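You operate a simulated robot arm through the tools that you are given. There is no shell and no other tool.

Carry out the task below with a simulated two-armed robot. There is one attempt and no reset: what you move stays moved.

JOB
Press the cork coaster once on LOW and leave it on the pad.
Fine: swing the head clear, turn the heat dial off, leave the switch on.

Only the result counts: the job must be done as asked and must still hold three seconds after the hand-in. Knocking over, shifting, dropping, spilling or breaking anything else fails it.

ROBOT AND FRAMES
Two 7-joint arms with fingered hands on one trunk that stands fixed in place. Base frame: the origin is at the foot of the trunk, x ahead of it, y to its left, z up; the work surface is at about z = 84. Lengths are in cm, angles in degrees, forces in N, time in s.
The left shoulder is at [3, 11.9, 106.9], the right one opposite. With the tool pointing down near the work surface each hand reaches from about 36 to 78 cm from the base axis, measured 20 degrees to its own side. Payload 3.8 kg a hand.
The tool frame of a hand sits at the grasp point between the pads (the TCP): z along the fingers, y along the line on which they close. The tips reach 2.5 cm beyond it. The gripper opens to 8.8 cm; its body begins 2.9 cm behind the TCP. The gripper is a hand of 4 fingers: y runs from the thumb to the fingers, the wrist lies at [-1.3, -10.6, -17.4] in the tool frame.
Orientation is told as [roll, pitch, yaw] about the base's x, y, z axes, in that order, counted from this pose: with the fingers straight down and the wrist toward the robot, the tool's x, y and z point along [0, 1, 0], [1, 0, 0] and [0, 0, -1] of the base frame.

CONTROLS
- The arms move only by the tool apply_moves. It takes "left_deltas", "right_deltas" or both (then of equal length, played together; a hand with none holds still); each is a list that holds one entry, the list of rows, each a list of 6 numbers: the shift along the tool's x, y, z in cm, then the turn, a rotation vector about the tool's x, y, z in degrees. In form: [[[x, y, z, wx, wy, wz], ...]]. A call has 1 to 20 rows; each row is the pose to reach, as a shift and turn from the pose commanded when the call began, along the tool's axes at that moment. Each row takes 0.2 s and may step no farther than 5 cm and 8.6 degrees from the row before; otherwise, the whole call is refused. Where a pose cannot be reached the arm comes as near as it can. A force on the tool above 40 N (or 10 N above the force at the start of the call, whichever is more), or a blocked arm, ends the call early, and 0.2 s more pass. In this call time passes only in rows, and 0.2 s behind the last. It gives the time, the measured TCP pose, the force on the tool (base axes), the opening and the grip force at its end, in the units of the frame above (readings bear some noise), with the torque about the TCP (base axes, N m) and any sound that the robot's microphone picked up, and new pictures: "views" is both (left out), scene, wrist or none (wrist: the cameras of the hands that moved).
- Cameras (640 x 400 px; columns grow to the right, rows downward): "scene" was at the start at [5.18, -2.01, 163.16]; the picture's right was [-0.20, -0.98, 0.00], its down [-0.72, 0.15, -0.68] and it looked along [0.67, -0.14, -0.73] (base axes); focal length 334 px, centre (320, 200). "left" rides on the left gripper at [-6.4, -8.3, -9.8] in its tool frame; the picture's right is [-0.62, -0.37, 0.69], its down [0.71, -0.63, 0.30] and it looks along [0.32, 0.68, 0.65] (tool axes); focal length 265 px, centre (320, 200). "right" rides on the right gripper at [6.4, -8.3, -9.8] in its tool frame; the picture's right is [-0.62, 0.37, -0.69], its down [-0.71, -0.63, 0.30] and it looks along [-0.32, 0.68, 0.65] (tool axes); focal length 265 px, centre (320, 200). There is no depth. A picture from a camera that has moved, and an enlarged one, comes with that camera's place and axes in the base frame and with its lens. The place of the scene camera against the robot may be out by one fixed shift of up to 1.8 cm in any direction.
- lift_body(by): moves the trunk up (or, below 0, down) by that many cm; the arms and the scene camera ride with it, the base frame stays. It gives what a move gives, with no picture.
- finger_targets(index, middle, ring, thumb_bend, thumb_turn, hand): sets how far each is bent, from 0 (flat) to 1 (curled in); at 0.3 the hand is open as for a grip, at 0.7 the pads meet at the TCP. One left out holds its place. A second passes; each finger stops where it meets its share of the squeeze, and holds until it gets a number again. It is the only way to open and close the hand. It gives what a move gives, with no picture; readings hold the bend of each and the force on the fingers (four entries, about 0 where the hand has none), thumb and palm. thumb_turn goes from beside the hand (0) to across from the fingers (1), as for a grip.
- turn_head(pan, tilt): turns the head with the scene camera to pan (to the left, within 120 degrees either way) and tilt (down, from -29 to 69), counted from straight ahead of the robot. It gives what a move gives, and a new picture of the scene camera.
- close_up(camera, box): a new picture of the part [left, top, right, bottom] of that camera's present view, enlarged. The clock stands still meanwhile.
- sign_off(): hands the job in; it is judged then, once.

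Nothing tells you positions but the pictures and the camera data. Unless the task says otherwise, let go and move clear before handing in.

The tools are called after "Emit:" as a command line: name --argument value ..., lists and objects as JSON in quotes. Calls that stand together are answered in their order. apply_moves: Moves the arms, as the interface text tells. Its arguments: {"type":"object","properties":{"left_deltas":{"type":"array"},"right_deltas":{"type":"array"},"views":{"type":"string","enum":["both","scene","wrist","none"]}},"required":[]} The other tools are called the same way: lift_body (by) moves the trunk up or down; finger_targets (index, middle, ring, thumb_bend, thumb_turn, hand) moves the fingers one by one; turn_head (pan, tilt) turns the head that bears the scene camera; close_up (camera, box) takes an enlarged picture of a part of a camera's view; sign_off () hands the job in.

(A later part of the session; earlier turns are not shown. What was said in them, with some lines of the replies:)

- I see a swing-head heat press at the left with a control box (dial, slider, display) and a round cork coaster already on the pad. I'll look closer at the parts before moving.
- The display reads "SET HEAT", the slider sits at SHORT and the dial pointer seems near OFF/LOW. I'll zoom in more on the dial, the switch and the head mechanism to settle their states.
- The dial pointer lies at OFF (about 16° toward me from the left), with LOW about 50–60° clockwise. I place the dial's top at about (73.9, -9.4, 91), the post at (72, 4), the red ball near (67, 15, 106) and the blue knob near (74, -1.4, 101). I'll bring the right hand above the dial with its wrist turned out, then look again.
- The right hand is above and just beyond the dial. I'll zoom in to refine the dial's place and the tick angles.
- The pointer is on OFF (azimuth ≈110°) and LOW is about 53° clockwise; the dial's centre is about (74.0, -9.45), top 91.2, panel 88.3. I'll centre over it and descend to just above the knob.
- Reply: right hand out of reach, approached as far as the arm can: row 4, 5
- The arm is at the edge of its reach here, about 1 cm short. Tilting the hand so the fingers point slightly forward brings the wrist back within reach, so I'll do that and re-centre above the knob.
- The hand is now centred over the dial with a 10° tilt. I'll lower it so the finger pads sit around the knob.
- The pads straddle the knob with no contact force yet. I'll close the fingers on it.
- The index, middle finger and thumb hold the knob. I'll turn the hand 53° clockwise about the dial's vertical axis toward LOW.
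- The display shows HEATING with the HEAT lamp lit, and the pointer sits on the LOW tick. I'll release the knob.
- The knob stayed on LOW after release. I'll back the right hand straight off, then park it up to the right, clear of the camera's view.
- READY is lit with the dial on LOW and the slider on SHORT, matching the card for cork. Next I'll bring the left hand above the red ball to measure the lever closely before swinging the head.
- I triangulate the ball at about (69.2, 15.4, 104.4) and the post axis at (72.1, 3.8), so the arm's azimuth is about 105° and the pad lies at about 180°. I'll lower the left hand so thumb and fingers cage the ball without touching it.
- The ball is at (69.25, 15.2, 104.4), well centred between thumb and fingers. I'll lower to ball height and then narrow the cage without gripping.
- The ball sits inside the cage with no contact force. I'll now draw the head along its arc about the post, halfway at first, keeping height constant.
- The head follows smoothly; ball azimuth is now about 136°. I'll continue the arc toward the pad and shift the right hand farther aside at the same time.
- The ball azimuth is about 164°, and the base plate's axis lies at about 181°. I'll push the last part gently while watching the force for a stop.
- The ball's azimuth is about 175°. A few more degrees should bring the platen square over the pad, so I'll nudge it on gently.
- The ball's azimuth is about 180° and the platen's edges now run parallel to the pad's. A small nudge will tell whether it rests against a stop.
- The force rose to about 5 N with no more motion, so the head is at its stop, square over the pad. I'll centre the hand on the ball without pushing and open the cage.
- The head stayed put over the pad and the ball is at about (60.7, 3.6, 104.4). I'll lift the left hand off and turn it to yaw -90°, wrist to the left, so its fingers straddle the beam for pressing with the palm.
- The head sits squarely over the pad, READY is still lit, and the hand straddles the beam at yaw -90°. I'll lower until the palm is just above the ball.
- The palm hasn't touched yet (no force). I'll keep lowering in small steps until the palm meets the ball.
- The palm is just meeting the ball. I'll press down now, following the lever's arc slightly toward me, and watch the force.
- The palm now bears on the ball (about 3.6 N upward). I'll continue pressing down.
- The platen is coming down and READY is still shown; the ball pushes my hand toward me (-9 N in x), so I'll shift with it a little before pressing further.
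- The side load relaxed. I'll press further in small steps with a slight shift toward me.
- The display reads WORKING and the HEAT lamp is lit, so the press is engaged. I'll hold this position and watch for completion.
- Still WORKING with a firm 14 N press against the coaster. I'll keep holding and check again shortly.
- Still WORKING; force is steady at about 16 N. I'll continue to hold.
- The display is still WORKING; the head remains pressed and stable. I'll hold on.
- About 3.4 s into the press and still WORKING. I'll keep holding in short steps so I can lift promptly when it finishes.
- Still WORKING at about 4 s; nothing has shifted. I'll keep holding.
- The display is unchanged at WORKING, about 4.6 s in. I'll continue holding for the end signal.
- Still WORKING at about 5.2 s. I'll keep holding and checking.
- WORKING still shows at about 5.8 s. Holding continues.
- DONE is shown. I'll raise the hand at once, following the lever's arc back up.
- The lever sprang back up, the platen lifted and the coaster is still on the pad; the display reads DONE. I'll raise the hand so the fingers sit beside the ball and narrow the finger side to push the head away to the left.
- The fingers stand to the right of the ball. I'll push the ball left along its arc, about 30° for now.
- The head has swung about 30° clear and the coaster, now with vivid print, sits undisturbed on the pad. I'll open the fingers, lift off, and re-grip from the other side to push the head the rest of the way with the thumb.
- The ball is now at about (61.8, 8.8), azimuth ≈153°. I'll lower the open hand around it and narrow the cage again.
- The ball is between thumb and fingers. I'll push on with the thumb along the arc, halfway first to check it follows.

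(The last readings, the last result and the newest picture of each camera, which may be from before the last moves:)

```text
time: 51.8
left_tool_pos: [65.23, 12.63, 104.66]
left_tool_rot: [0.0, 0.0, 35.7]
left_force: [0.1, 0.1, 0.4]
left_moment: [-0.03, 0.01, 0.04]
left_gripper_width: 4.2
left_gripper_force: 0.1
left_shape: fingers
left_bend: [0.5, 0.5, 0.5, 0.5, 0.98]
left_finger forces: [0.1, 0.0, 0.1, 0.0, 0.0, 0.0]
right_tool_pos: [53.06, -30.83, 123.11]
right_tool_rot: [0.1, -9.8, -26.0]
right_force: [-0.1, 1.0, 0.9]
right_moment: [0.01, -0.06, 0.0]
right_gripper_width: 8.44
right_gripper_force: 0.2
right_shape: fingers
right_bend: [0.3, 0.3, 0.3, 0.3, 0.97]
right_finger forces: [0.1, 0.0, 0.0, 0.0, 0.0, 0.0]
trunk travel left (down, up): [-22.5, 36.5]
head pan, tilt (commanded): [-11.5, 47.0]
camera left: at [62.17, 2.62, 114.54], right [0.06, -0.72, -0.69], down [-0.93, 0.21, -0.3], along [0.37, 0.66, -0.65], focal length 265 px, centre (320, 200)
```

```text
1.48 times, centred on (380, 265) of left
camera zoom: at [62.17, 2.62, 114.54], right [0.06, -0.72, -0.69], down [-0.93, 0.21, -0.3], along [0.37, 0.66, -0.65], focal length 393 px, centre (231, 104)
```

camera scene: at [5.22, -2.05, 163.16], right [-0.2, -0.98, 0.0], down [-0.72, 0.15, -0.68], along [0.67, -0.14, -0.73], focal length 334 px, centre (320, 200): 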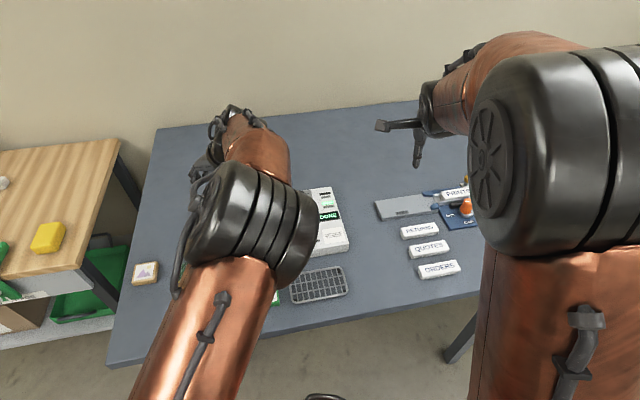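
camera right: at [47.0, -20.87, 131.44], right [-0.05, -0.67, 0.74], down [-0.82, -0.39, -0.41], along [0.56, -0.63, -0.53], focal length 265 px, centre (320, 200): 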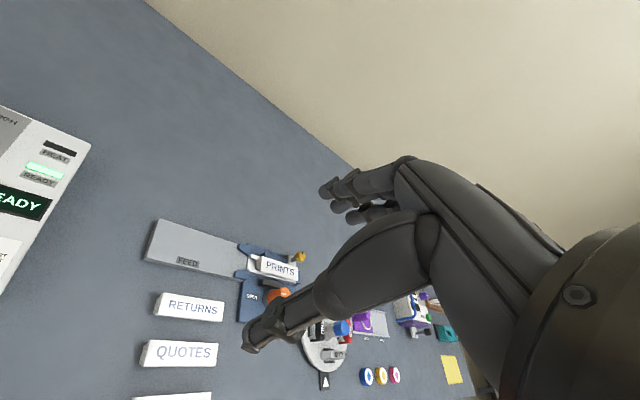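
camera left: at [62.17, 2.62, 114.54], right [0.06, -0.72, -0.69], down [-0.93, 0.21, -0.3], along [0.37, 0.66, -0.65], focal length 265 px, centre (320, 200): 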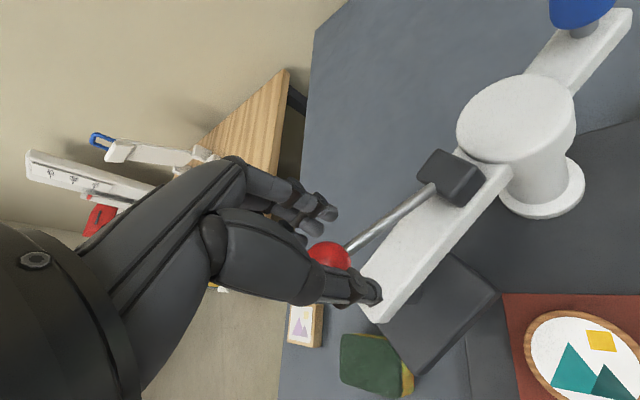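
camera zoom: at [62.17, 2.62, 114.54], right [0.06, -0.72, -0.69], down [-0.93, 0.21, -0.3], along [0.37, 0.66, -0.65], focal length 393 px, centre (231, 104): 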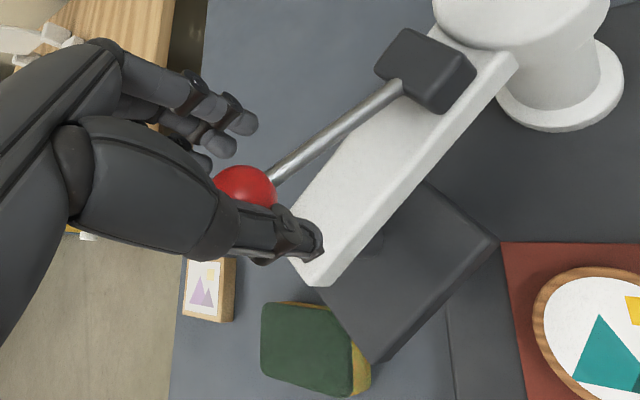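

The head follows well, now at about 132°. I'll continue to its original parked angle.

Emit:
apply_moves --left_deltas '[[[0, 0.7, 0, 0, 0, 2.4], [0, 1.4, 0, 0, 0, 4.7], [-0.08, 2.1, 0, 0, 0, 7.1], [-0.18, 2.79, 0, 0, 0, 9.5], [-0.34, 3.47, 0, 0, 0, 11.9], [-0.52, 4.16, 0, 0, 0, 14.3], [-0.7, 4.63, 0, 0, 0, 16], [-0.88, 5.1, 0, 0, 0, 17.7]]]' --views "both"

Emit:
close_up --camera "scene" --box '[150, 120, 350, 260]'

Emit:
close_up --camera "left" --box '[220, 130, 540, 400]'

```text
time: 53.6
left_tool_pos: [69.73, 15.02, 104.67]
left_tool_rot: [0.1, 0.1, 17.8]
left_force: [-0.1, 0.5, 0.8]
left_moment: [0.01, -0.02, 0.02]
left_gripper_width: 4.23
left_gripper_force: 0.4
left_shape: fingers
left_bend: [0.5, 0.5, 0.5, 0.5, 0.97]
left_finger forces: [0.0, 0.0, 0.1, 0.0, 0.1, 0.1]
right_tool_pos: [53.09, -30.85, 123.09]
right_tool_rot: [0.0, -9.8, -26.1]
right_force: [-0.1, 0.2, 0.2]
right_moment: [-0.01, -0.01, -0.01]
right_gripper_width: 8.45
right_gripper_force: 0.0
right_shape: fingers
right_bend: [0.3, 0.3, 0.3, 0.3, 0.97]
right_finger forces: [0.0, 0.1, 0.0, 0.0, 0.1, 0.0]
trunk travel left (down, up): [-22.5, 36.5]
head pan, tilt (commanded): [-11.5, 47.0]
camera scene: at [5.22, -1.98, 163.16], right [-0.2, -0.98, 0.0], down [-0.72, 0.15, -0.68], along [0.67, -0.14, -0.73], focal length 334 px, centre (320, 200)
camera left: at [63.8, 6.2, 114.55], right [-0.16, -0.7, -0.69], down [-0.82, 0.49, -0.3], along [0.55, 0.52, -0.65], focal length 265 px, centre (320, 200)
```

scene: 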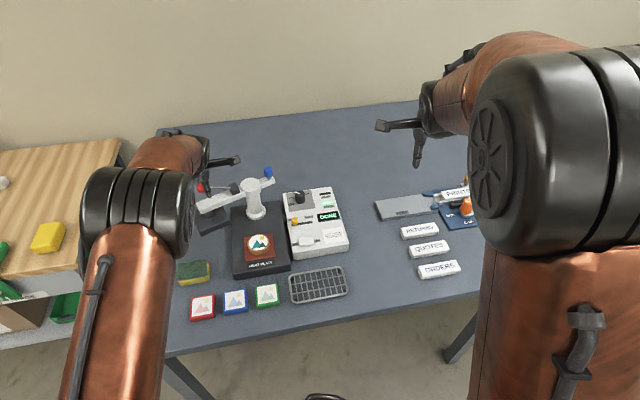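
left: 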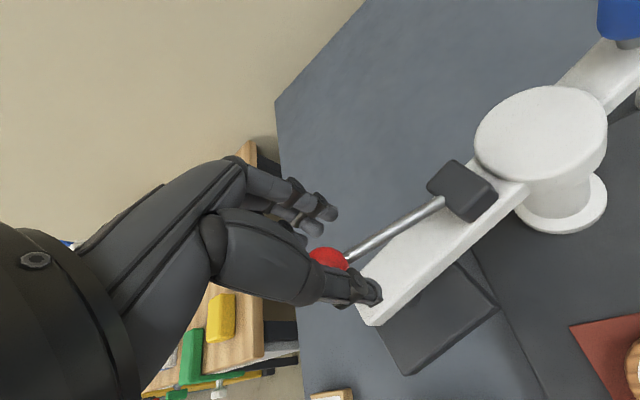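

```text
2.86 times, centred on (250, 190) of scene
camera zoom: at [5.22, -1.98, 163.16], right [-0.2, -0.98, 0.0], down [-0.72, 0.15, -0.68], along [0.67, -0.14, -0.73], focal length 953 px, centre (520, 229)
```

zoom: 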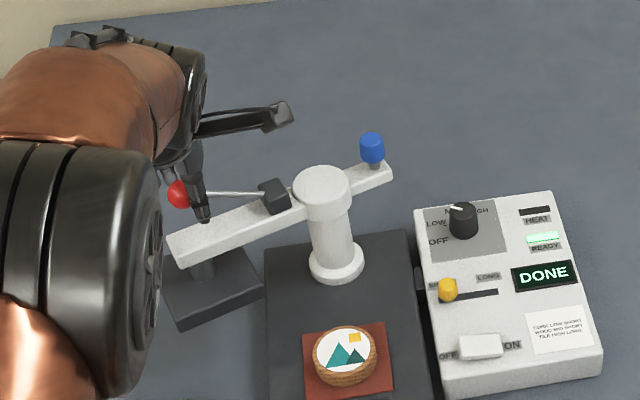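

```text
1.48 times, centred on (380, 265) of left
camera zoom: at [63.8, 6.2, 114.55], right [-0.16, -0.7, -0.69], down [-0.82, 0.49, -0.3], along [0.55, 0.52, -0.65], focal length 393 px, centre (231, 104)
```

zoom: 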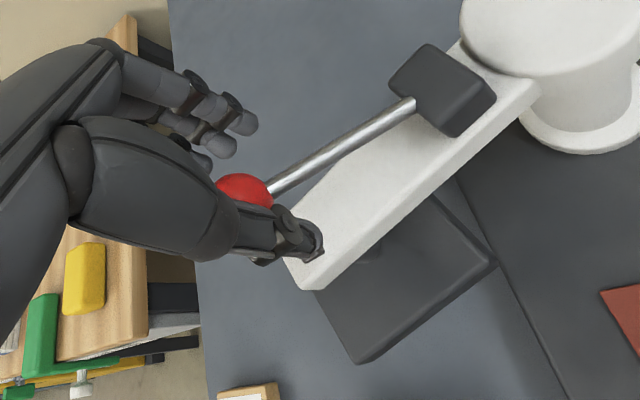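

The head is nearly back at its starting angle (about 107° against 104°). I'll nudge it the last few degrees.

Emit:
apply_moves --left_deltas '[[[-0.04, 0.35, 0, 0, 0, 1], [-0.1, 0.7, 0, 0, 0, 2]]]' --views "none"

Emit:
close_up --camera "scene" --box '[150, 120, 350, 260]'

```text
time: 54.2
left_tool_pos: [70.56, 15.05, 104.69]
left_tool_rot: [0.1, 0.0, 16.1]
left_force: [0.4, -0.1, -0.8]
left_moment: [-0.04, 0.01, -0.01]
left_gripper_width: 4.23
left_gripper_force: 0.0
left_shape: fingers
left_bend: [0.5, 0.5, 0.5, 0.5, 0.97]
left_finger forces: [0.1, 0.1, 0.1, 0.0, 0.1, 0.0]
right_tool_pos: [53.14, -30.8, 123.1]
right_tool_rot: [0.2, -9.7, -26.0]
right_force: [0.6, -0.2, 0.4]
right_moment: [-0.04, 0.0, 0.0]
right_gripper_width: 8.43
right_gripper_force: 0.0
right_shape: fingers
right_bend: [0.3, 0.3, 0.3, 0.3, 0.97]
right_finger forces: [0.0, 0.0, 0.0, 0.1, 0.1, 0.0]
trunk travel left (down, up): [-22.5, 36.5]
head pan, tilt (commanded): [-11.5, 47.0]
```

```text
2.86 times, centred on (250, 190) of scene
camera zoom: at [5.2, -2.01, 163.16], right [-0.2, -0.98, 0.0], down [-0.72, 0.15, -0.68], along [0.67, -0.14, -0.73], focal length 953 px, centre (520, 229)
```

zoom: 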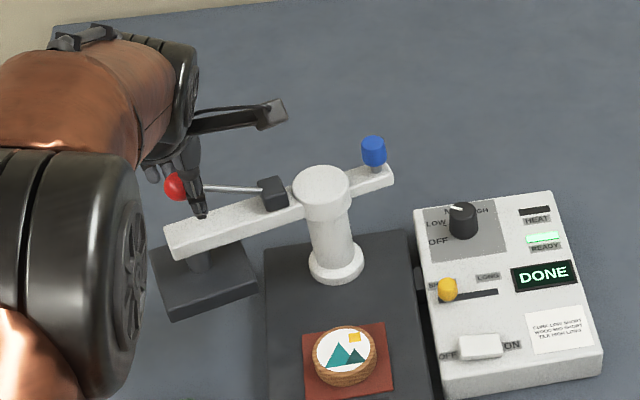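

The head is parked at its starting angle, well clear, and the coaster lies on the pad with DONE shown. I'll open the left hand to let go of the ball.

Emit:
finger_targets --hand "left" --index 0.3 --middle 0.3 --ring 0.3 --thumb_bend 0.3

Emit:
apply_moves --left_deltas '[[[0, -0.3, -2.5, 0, 0, 0], [0, -0.3, -5.5, 0, 0, 0], [0, -0.3, -9, 0, 0, 0], [1.8, -2.8, -11.4, 0, 0, 0], [3.6, -5.3, -13.8, 0, 0, 0], [5.4, -7.8, -16.2, 0, 0, 0], [7.2, -10.3, -18.6, 0, 0, 0], [9, -12.8, -21, 0, 0, 0], [10.6, -15.2, -23.4, 0, 0, 0]]]' --right_deltas '[[[3.5, 0.44, 2.5, 0, 0, 0], [7, 0.88, 5, 0, 0, 0], [10.5, 1.32, 7.5, 0, 0, 0], [14, 1.76, 10, 0, 0, 0], [17.5, 2.2, 12.5, 0, 0, 0], [21, 2.64, 15, 0, 0, 0], [24.5, 3.1, 17.5, 0, 0, 0], [28.2, 3.55, 20.4, 0, 0, 0], [28.2, 3.55, 20.4, 0, 0, 0]]]' --views "both"

Emit:
close_up --camera "right" --box '[150, 150, 400, 380]'

```text
time: 55.2
left_tool_pos: [70.43, 15.07, 104.65]
left_tool_rot: [0.0, 0.0, 16.1]
left_force: [-0.1, -0.2, 0.6]
left_moment: [-0.02, -0.04, -0.02]
left_gripper_width: 8.44
left_gripper_force: 0.1
left_shape: fingers
left_bend: [0.3, 0.3, 0.3, 0.3, 0.97]
left_finger forces: [0.0, 0.0, 0.0, 0.0, 0.0, 0.1]
right_tool_pos: [53.07, -30.79, 123.11]
right_tool_rot: [0.2, -9.8, -26.0]
right_force: [0.0, 0.1, 0.0]
right_moment: [-0.01, 0.0, -0.02]
right_gripper_width: 8.47
right_gripper_force: 0.1
right_shape: fingers
right_bend: [0.3, 0.3, 0.3, 0.3, 0.97]
right_finger forces: [0.0, 0.0, 0.1, 0.0, 0.1, 0.0]
trunk travel left (down, up): [-22.5, 36.5]
head pan, tilt (commanded): [-11.5, 47.0]
```

```text
time: 57.2
left_tool_pos: [52.63, 21.19, 128.19]
left_tool_rot: [0.0, -0.1, 15.9]
left_force: [0.6, -0.6, -0.1]
left_moment: [0.01, 0.02, 0.02]
left_gripper_width: 8.45
left_gripper_force: 0.1
left_shape: fingers
left_bend: [0.3, 0.3, 0.3, 0.3, 0.97]
left_finger forces: [0.0, 0.0, 0.1, 0.1, 0.0, 0.1]
right_tool_pos: [71.81, -8.75, 103.75]
right_tool_rot: [0.2, -9.8, -26.1]
right_force: [-0.1, 0.3, 0.3]
right_moment: [0.01, -0.03, 0.0]
right_gripper_width: 8.44
right_gripper_force: 0.1
right_shape: fingers
right_bend: [0.3, 0.3, 0.3, 0.3, 0.97]
right_finger forces: [0.1, 0.1, 0.0, 0.1, 0.1, 0.1]
trunk travel left (down, up): [-22.5, 36.5]
head pan, tilt (commanded): [-11.5, 47.0]
camera scene: at [4.94, -1.95, 163.18], right [-0.2, -0.98, 0.0], down [-0.72, 0.15, -0.68], along [0.67, -0.14, -0.73], focal length 334 px, centre (320, 200)
camera right: at [65.53, 1.44, 112.01], right [-0.05, -0.67, 0.74], down [-0.82, -0.39, -0.41], along [0.56, -0.63, -0.53], focal length 265 px, centre (320, 200)
camera left: at [46.34, 12.56, 138.12], right [-0.18, -0.7, -0.69], down [-0.8, 0.51, -0.31], along [0.57, 0.5, -0.65], focal length 265 px, centre (320, 200)
```

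scene: 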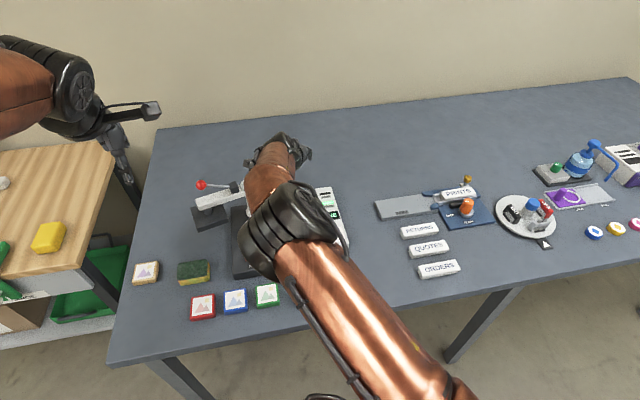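
right: 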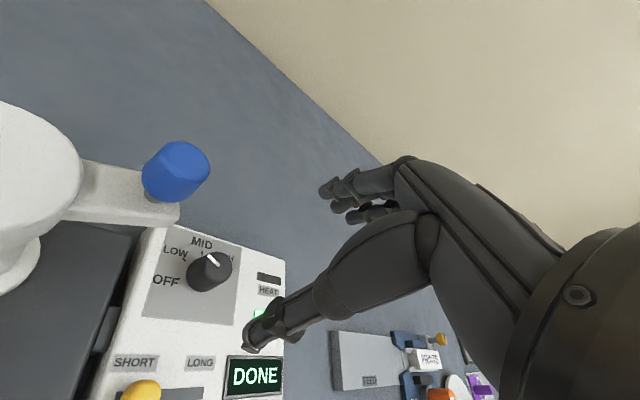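
left: 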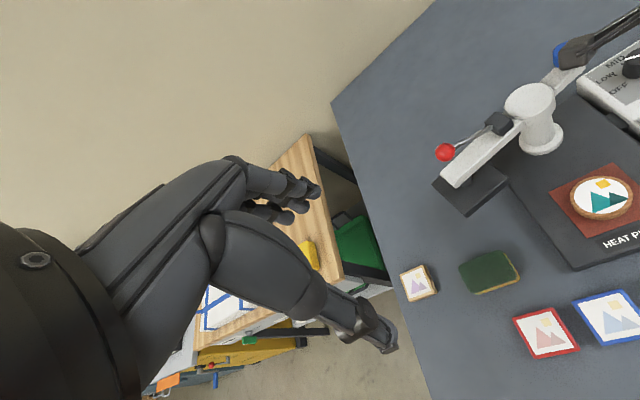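

```text
1.74 times, centred on (275, 265) of right
camera zoom: at [65.53, 1.44, 112.01], right [-0.05, -0.67, 0.74], down [-0.82, -0.39, -0.41], along [0.56, -0.63, -0.53], focal length 462 px, centre (398, 87)
```

zoom: 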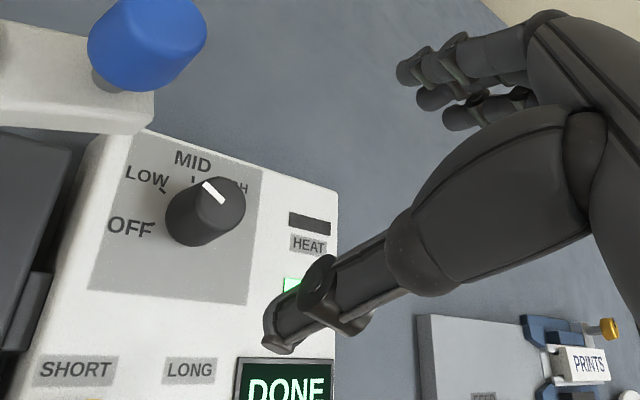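

The left hand is clear and the head is parked. The right hand is above the dial in the same pose as when it let go; I'll lower it along the same path around the knob.

Emit:
apply_moves --right_deltas '[[[0, 0, 3.5, 0, 0, 0], [0, 0, 7, 0, 0, 0], [0, 0, 10, 0, 0, 0], [0, 0, 12, 0, 0, 0]]]' --views "wrist"

Emit:
close_up --camera "right" --box '[150, 150, 400, 380]'

```text
time: 58.2
left_tool_pos: [52.96, 20.91, 128.27]
left_tool_rot: [0.0, 0.0, 16.0]
left_force: [0.7, -0.2, 0.9]
left_moment: [0.0, -0.02, 0.01]
left_gripper_width: 8.44
left_gripper_force: 0.1
left_shape: fingers
left_bend: [0.3, 0.3, 0.3, 0.3, 0.97]
left_finger forces: [0.0, 0.0, 0.0, 0.0, 0.0, 0.0]
right_tool_pos: [73.63, -9.32, 91.79]
right_tool_rot: [0.1, -9.8, -26.0]
right_force: [0.0, 0.5, -1.3]
right_moment: [-0.01, 0.01, 0.03]
right_gripper_width: 8.45
right_gripper_force: 0.1
right_shape: fingers
right_bend: [0.3, 0.3, 0.3, 0.3, 0.97]
right_finger forces: [0.0, 0.1, 0.1, 0.0, 0.0, 0.1]
trunk travel left (down, up): [-22.5, 36.5]
head pan, tilt (commanded): [-11.5, 47.0]
camera right: at [67.57, 0.65, 100.18], right [-0.05, -0.67, 0.74], down [-0.82, -0.39, -0.41], along [0.56, -0.63, -0.53], focal length 265 px, centre (320, 200)
```

right: 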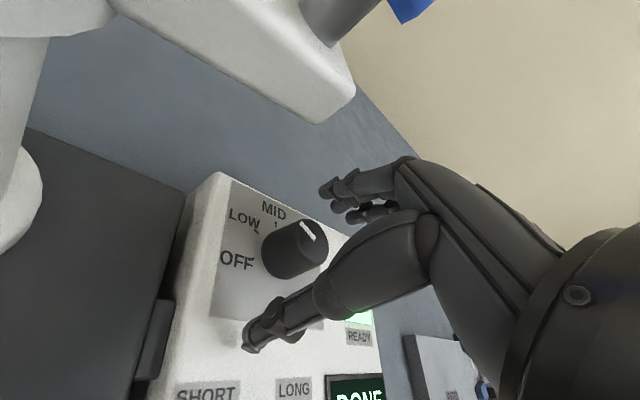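

```text
1.74 times, centred on (275, 265) of right
camera zoom: at [67.57, 0.65, 100.18], right [-0.05, -0.67, 0.74], down [-0.82, -0.39, -0.41], along [0.56, -0.63, -0.53], focal length 462 px, centre (398, 87)
```

zoom: 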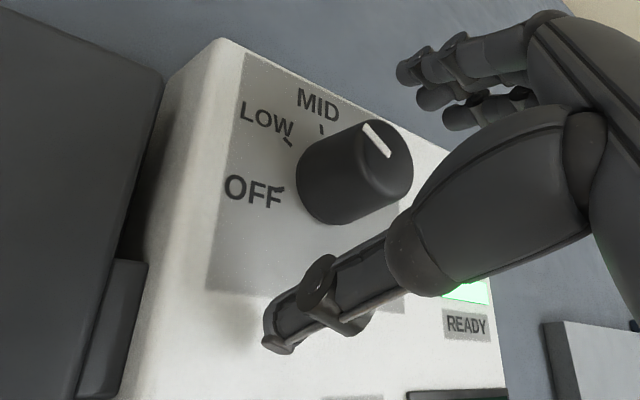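

The hand is back in the same place around the knob with no contact. I'll close on it.

Emit:
finger_targets --hand "right" --index 0.65 --middle 0.65 --ring 0.65 --thumb_bend 0.65

Emit:
close_up --camera "right" --box '[150, 150, 400, 380]'

```text
time: 59.2
left_tool_pos: [52.88, 20.98, 128.29]
left_tool_rot: [0.0, 0.0, 16.0]
left_force: [-0.2, 0.6, 0.7]
left_moment: [0.01, 0.01, 0.0]
left_gripper_width: 8.46
left_gripper_force: 0.1
left_shape: fingers
left_bend: [0.3, 0.3, 0.3, 0.3, 0.97]
left_finger forces: [0.0, 0.0, 0.0, 0.0, 0.1, 0.0]
right_tool_pos: [73.7, -9.53, 91.89]
right_tool_rot: [0.2, -9.8, -26.0]
right_force: [3.7, -1.9, 0.1]
right_moment: [-0.03, -0.08, 0.0]
right_gripper_width: 2.2
right_gripper_force: 5.5
right_shape: fingers
right_bend: [0.58, 0.62, 0.65, 0.61, 0.97]
right_finger forces: [4.6, 2.8, 0.0, 0.0, 3.2, 0.1]
trunk travel left (down, up): [-22.5, 36.5]
head pan, tilt (commanded): [-11.5, 47.0]
```

```text
1.74 times, centred on (275, 265) of right
camera zoom: at [67.61, 0.61, 100.21], right [-0.05, -0.67, 0.74], down [-0.82, -0.39, -0.41], along [0.56, -0.63, -0.53], focal length 462 px, centre (398, 87)
```

zoom: 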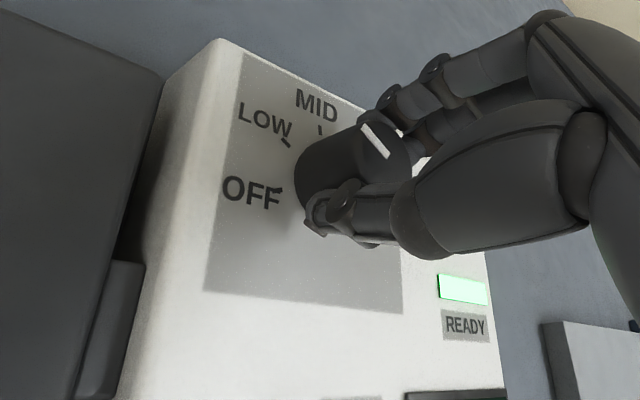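

The grip is firm. I'll turn the knob back counter-clockwise about 55° to OFF.

Emit:
apply_moves --right_deltas '[[[-0.03, 0, 0, 0, 1.2, -6.8], [-0.05, 0.01, 0, 0, 2.39, -13.5], [-0.08, 0.01, 0, 0, 3.58, -20.3], [-0.1, 0.02, 0, 0, 4.79, -27.1], [-0.12, 0.04, 0, 0, 5.98, -33.9], [-0.15, 0.05, 0, 0, 7.18, -40.6], [-0.16, 0.07, 0.01, 0, 8.37, -47.4], [-0.18, 0.09, 0.01, 0, 9.57, -54.2]]]' --views "both"

Emit:
close_up --camera "right" --box '[150, 150, 400, 380]'

Emit:
close_up --camera "scene" --box '[255, 150, 355, 260]'

```text
time: 61.0
left_tool_pos: [52.94, 20.99, 128.08]
left_tool_rot: [0.1, 0.1, 16.0]
left_force: [-0.3, 0.5, -0.3]
left_moment: [0.03, -0.01, -0.01]
left_gripper_width: 8.46
left_gripper_force: 0.2
left_shape: fingers
left_bend: [0.3, 0.3, 0.3, 0.3, 0.97]
left_finger forces: [0.1, 0.0, 0.0, 0.0, 0.0, 0.0]
right_tool_pos: [73.67, -9.79, 91.97]
right_tool_rot: [0.1, -10.1, 29.0]
right_force: [7.4, -3.4, 0.4]
right_moment: [-0.08, -0.15, -0.14]
right_gripper_width: 2.12
right_gripper_force: 6.8
right_shape: fingers
right_bend: [0.58, 0.61, 0.65, 0.61, 0.97]
right_finger forces: [4.2, 6.0, 0.0, 0.0, 2.6, 0.1]
trunk travel left (down, up): [-22.5, 36.5]
head pan, tilt (commanded): [-11.5, 47.0]
camera scene: at [5.32, -2.07, 163.16], right [-0.2, -0.98, 0.0], down [-0.72, 0.15, -0.68], along [0.67, -0.14, -0.73], focal length 334 px, centre (320, 200)
camera right: at [61.92, -9.01, 100.19], right [0.51, -0.43, 0.74], down [-0.15, -0.9, -0.41], along [0.84, 0.1, -0.53], focal length 265 px, centre (320, 200)
```

scene: 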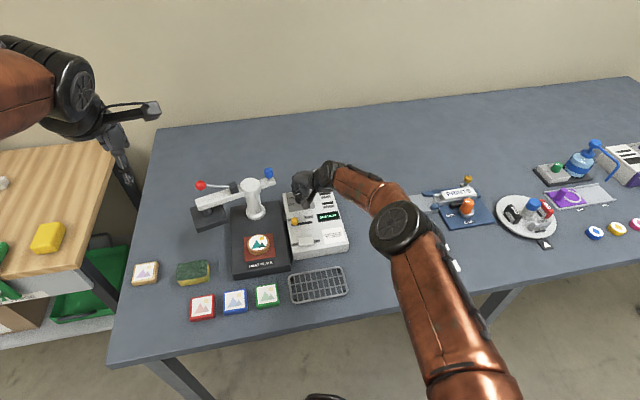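
right: 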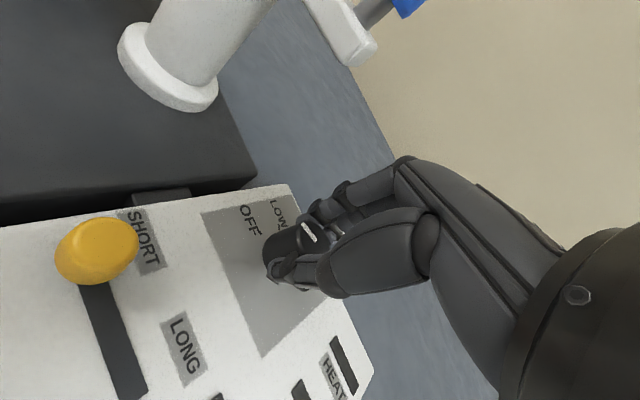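

```text
1.74 times, centred on (275, 265) of right
camera zoom: at [61.92, -9.01, 100.19], right [0.51, -0.43, 0.74], down [-0.15, -0.9, -0.41], along [0.84, 0.1, -0.53], focal length 462 px, centre (398, 87)
```

zoom: 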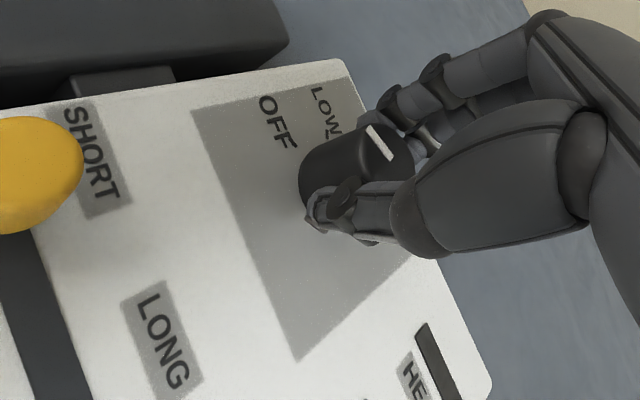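

```text
3.64 times, centred on (305, 205) of scene
camera zoom: at [5.32, -2.07, 163.16], right [-0.2, -0.98, 0.0], down [-0.72, 0.15, -0.68], along [0.67, -0.14, -0.73], focal length 1213 px, centre (374, 182)
```

zoom: 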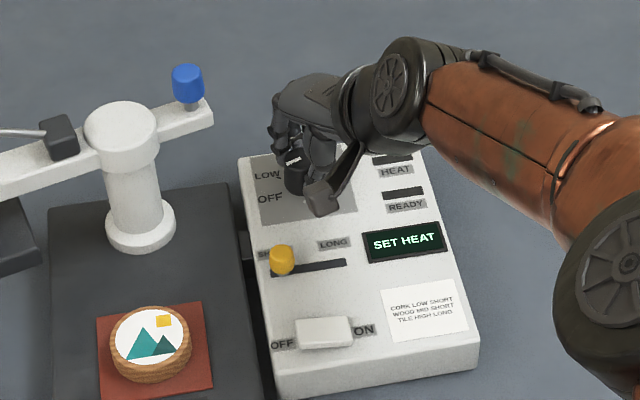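

The display returned to SET HEAT with both lamps off, so the dial is at OFF and the power still on. I'll release the knob and check the pointer.

Emit:
finger_targets --hand "right" --index 0.3 --middle 0.3 --ring 0.3 --thumb_bend 0.3

Emit:
close_up --camera "right" --box '[150, 150, 400, 380]'

```text
time: 62.0
left_tool_pos: [52.85, 21.02, 128.26]
left_tool_rot: [0.0, 0.0, 16.0]
left_force: [0.3, 0.2, 1.0]
left_moment: [-0.02, -0.03, -0.04]
left_gripper_width: 8.41
left_gripper_force: 0.1
left_shape: fingers
left_bend: [0.3, 0.3, 0.3, 0.3, 0.97]
left_finger forces: [0.0, 0.0, 0.0, 0.0, 0.0, 0.0]
right_tool_pos: [73.65, -9.74, 92.0]
right_tool_rot: [0.3, -10.0, 28.9]
right_force: [-0.4, 0.7, -0.1]
right_moment: [0.01, -0.02, 0.01]
right_gripper_width: 8.44
right_gripper_force: 0.1
right_shape: fingers
right_bend: [0.3, 0.3, 0.3, 0.3, 0.97]
right_finger forces: [0.0, 0.0, 0.0, 0.0, 0.0, 0.1]
trunk travel left (down, up): [-22.5, 36.5]
head pan, tilt (commanded): [-11.5, 47.0]
```

```text
1.74 times, centred on (275, 265) of right
camera zoom: at [61.82, -8.86, 100.24], right [0.51, -0.43, 0.74], down [-0.15, -0.9, -0.41], along [0.84, 0.1, -0.53], focal length 462 px, centre (398, 87)
```

zoom: 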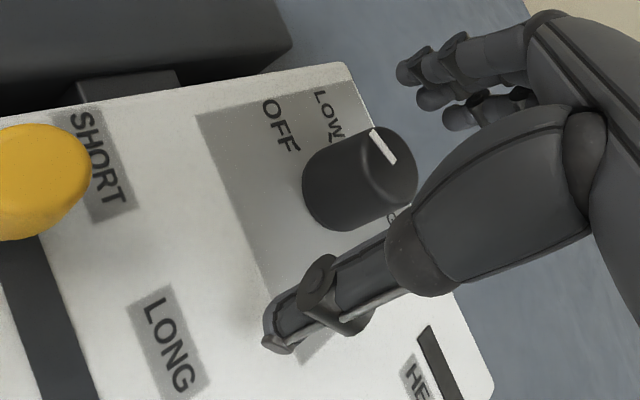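

The knob remains at OFF after release. I'll back the right hand straight off and park it clear.

Emit:
apply_moves --right_deltas '[[[0, 0, -4, 0, 0, 0], [0, 0, -8, 0, 0, 0], [0, 0, -12, 0, 0, 0], [-0.98, -2.7, -15.1, 0, 0, 0], [-1.96, -5.4, -18.2, 0, 0, 0], [-2.9, -8.1, -21.4, 0, 0, 0], [-3.9, -10.8, -24.5, 0, 0, 0], [-4.9, -13.5, -27.7, 0, 0, 0], [-5.9, -16.2, -30.8, 0, 0, 0], [-6.8, -18.9, -34, 0, 0, 0], [-7.8, -21.6, -37.1, 0, 0, 0]]]' --views "both"

Emit:
close_up --camera "scene" --box '[170, 150, 370, 275]'

Emit:
close_up --camera "scene" --box '[275, 180, 355, 260]'

```text
time: 64.4
left_tool_pos: [52.74, 21.03, 128.21]
left_tool_rot: [0.0, -0.1, 15.9]
left_force: [0.0, -0.1, -0.1]
left_moment: [-0.01, 0.0, 0.0]
left_gripper_width: 8.44
left_gripper_force: 0.0
left_shape: fingers
left_bend: [0.3, 0.3, 0.3, 0.3, 0.97]
left_finger forces: [0.1, 0.0, 0.0, 0.1, 0.0, 0.1]
right_tool_pos: [53.32, -29.86, 124.76]
right_tool_rot: [0.3, -10.0, 29.0]
right_force: [0.1, 0.4, 0.1]
right_moment: [0.03, -0.02, 0.01]
right_gripper_width: 8.46
right_gripper_force: 0.1
right_shape: fingers
right_bend: [0.3, 0.3, 0.3, 0.3, 0.97]
right_finger forces: [0.1, 0.1, 0.1, 0.0, 0.1, 0.1]
trunk travel left (down, up): [-22.5, 36.5]
head pan, tilt (commanded): [-11.5, 47.0]
camera scene: at [5.07, -2.02, 163.17], right [-0.2, -0.98, 0.0], down [-0.72, 0.15, -0.68], along [0.67, -0.14, -0.73], focal length 334 px, centre (320, 200)
camera right: at [41.46, -29.14, 133.02], right [0.52, -0.43, 0.74], down [-0.15, -0.9, -0.41], along [0.84, 0.1, -0.53], focal length 265 px, centre (320, 200)
```

scene: 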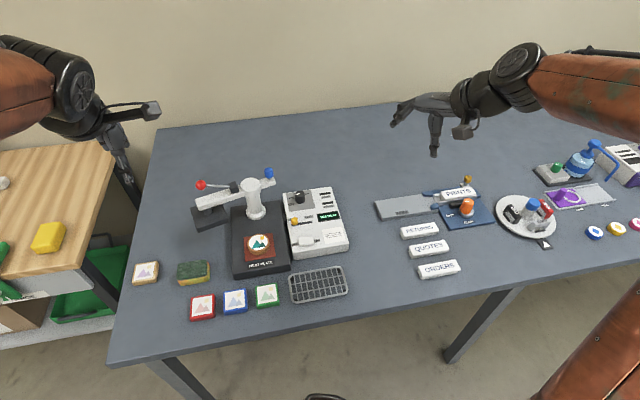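
right: 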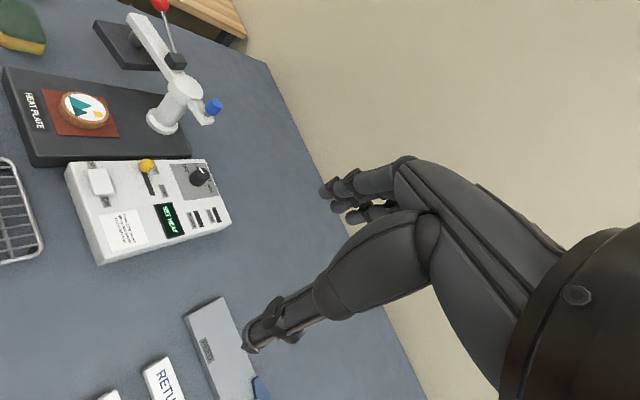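

```text
3.20 times, centred on (270, 212) of scene
camera zoom: at [5.07, -2.02, 163.17], right [-0.2, -0.98, 0.0], down [-0.72, 0.15, -0.68], along [0.67, -0.14, -0.73], focal length 1068 px, centre (480, 160)
```

zoom: 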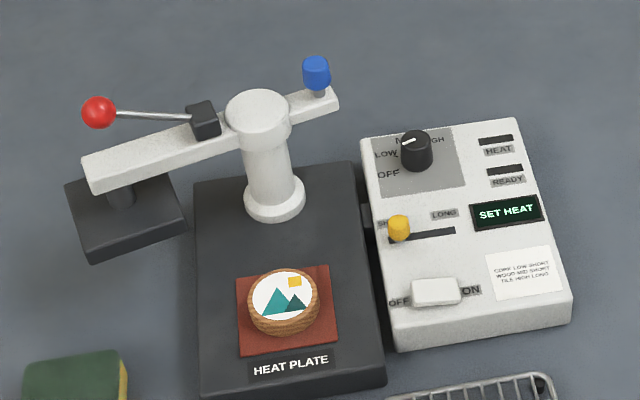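

```text
5.00 times, centred on (315, 220) of scene
camera zoom: at [5.07, -2.02, 163.17], right [-0.2, -0.98, 0.0], down [-0.72, 0.15, -0.68], along [0.67, -0.14, -0.73], focal length 1668 px, centre (345, 100)
```

zoom: 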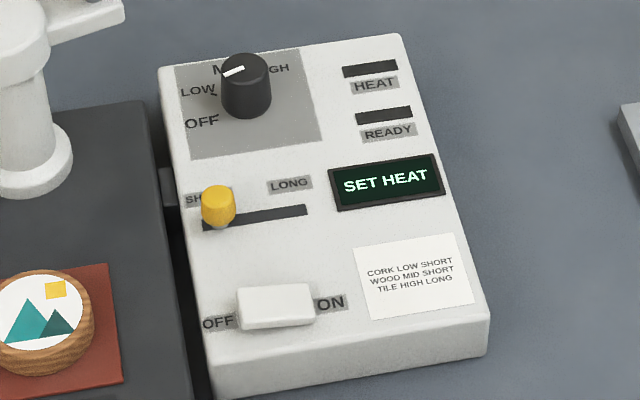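

Everything is in its final state: the cork coaster is printed and on the pad, the head is parked clear, the dial is at OFF (same pointer as at the start) and the display is lit with the switch on. Both hands are clear and nothing else has moved, so I'm handing in.

Emit:
sign_off

```text
The job is handed in.
```

I pressed the cork coaster once on LOW, with the timer on SHORT as the card says for cork. The display read DONE before I lifted the lever. The coaster is still on the pad and its print now shows strong colour.

- **Head:** swung back to the side, at about its starting angle.
- **Heat dial:** turned back to OFF; the display went back to SET HEAT and both lamps went out.
- **Switch:** left on; the display is still lit.

Both hands let go and moved clear, and nothing else on the table looked moved in the last picture. I have handed the job in, but I haven't seen the verdict or the three seconds after it.
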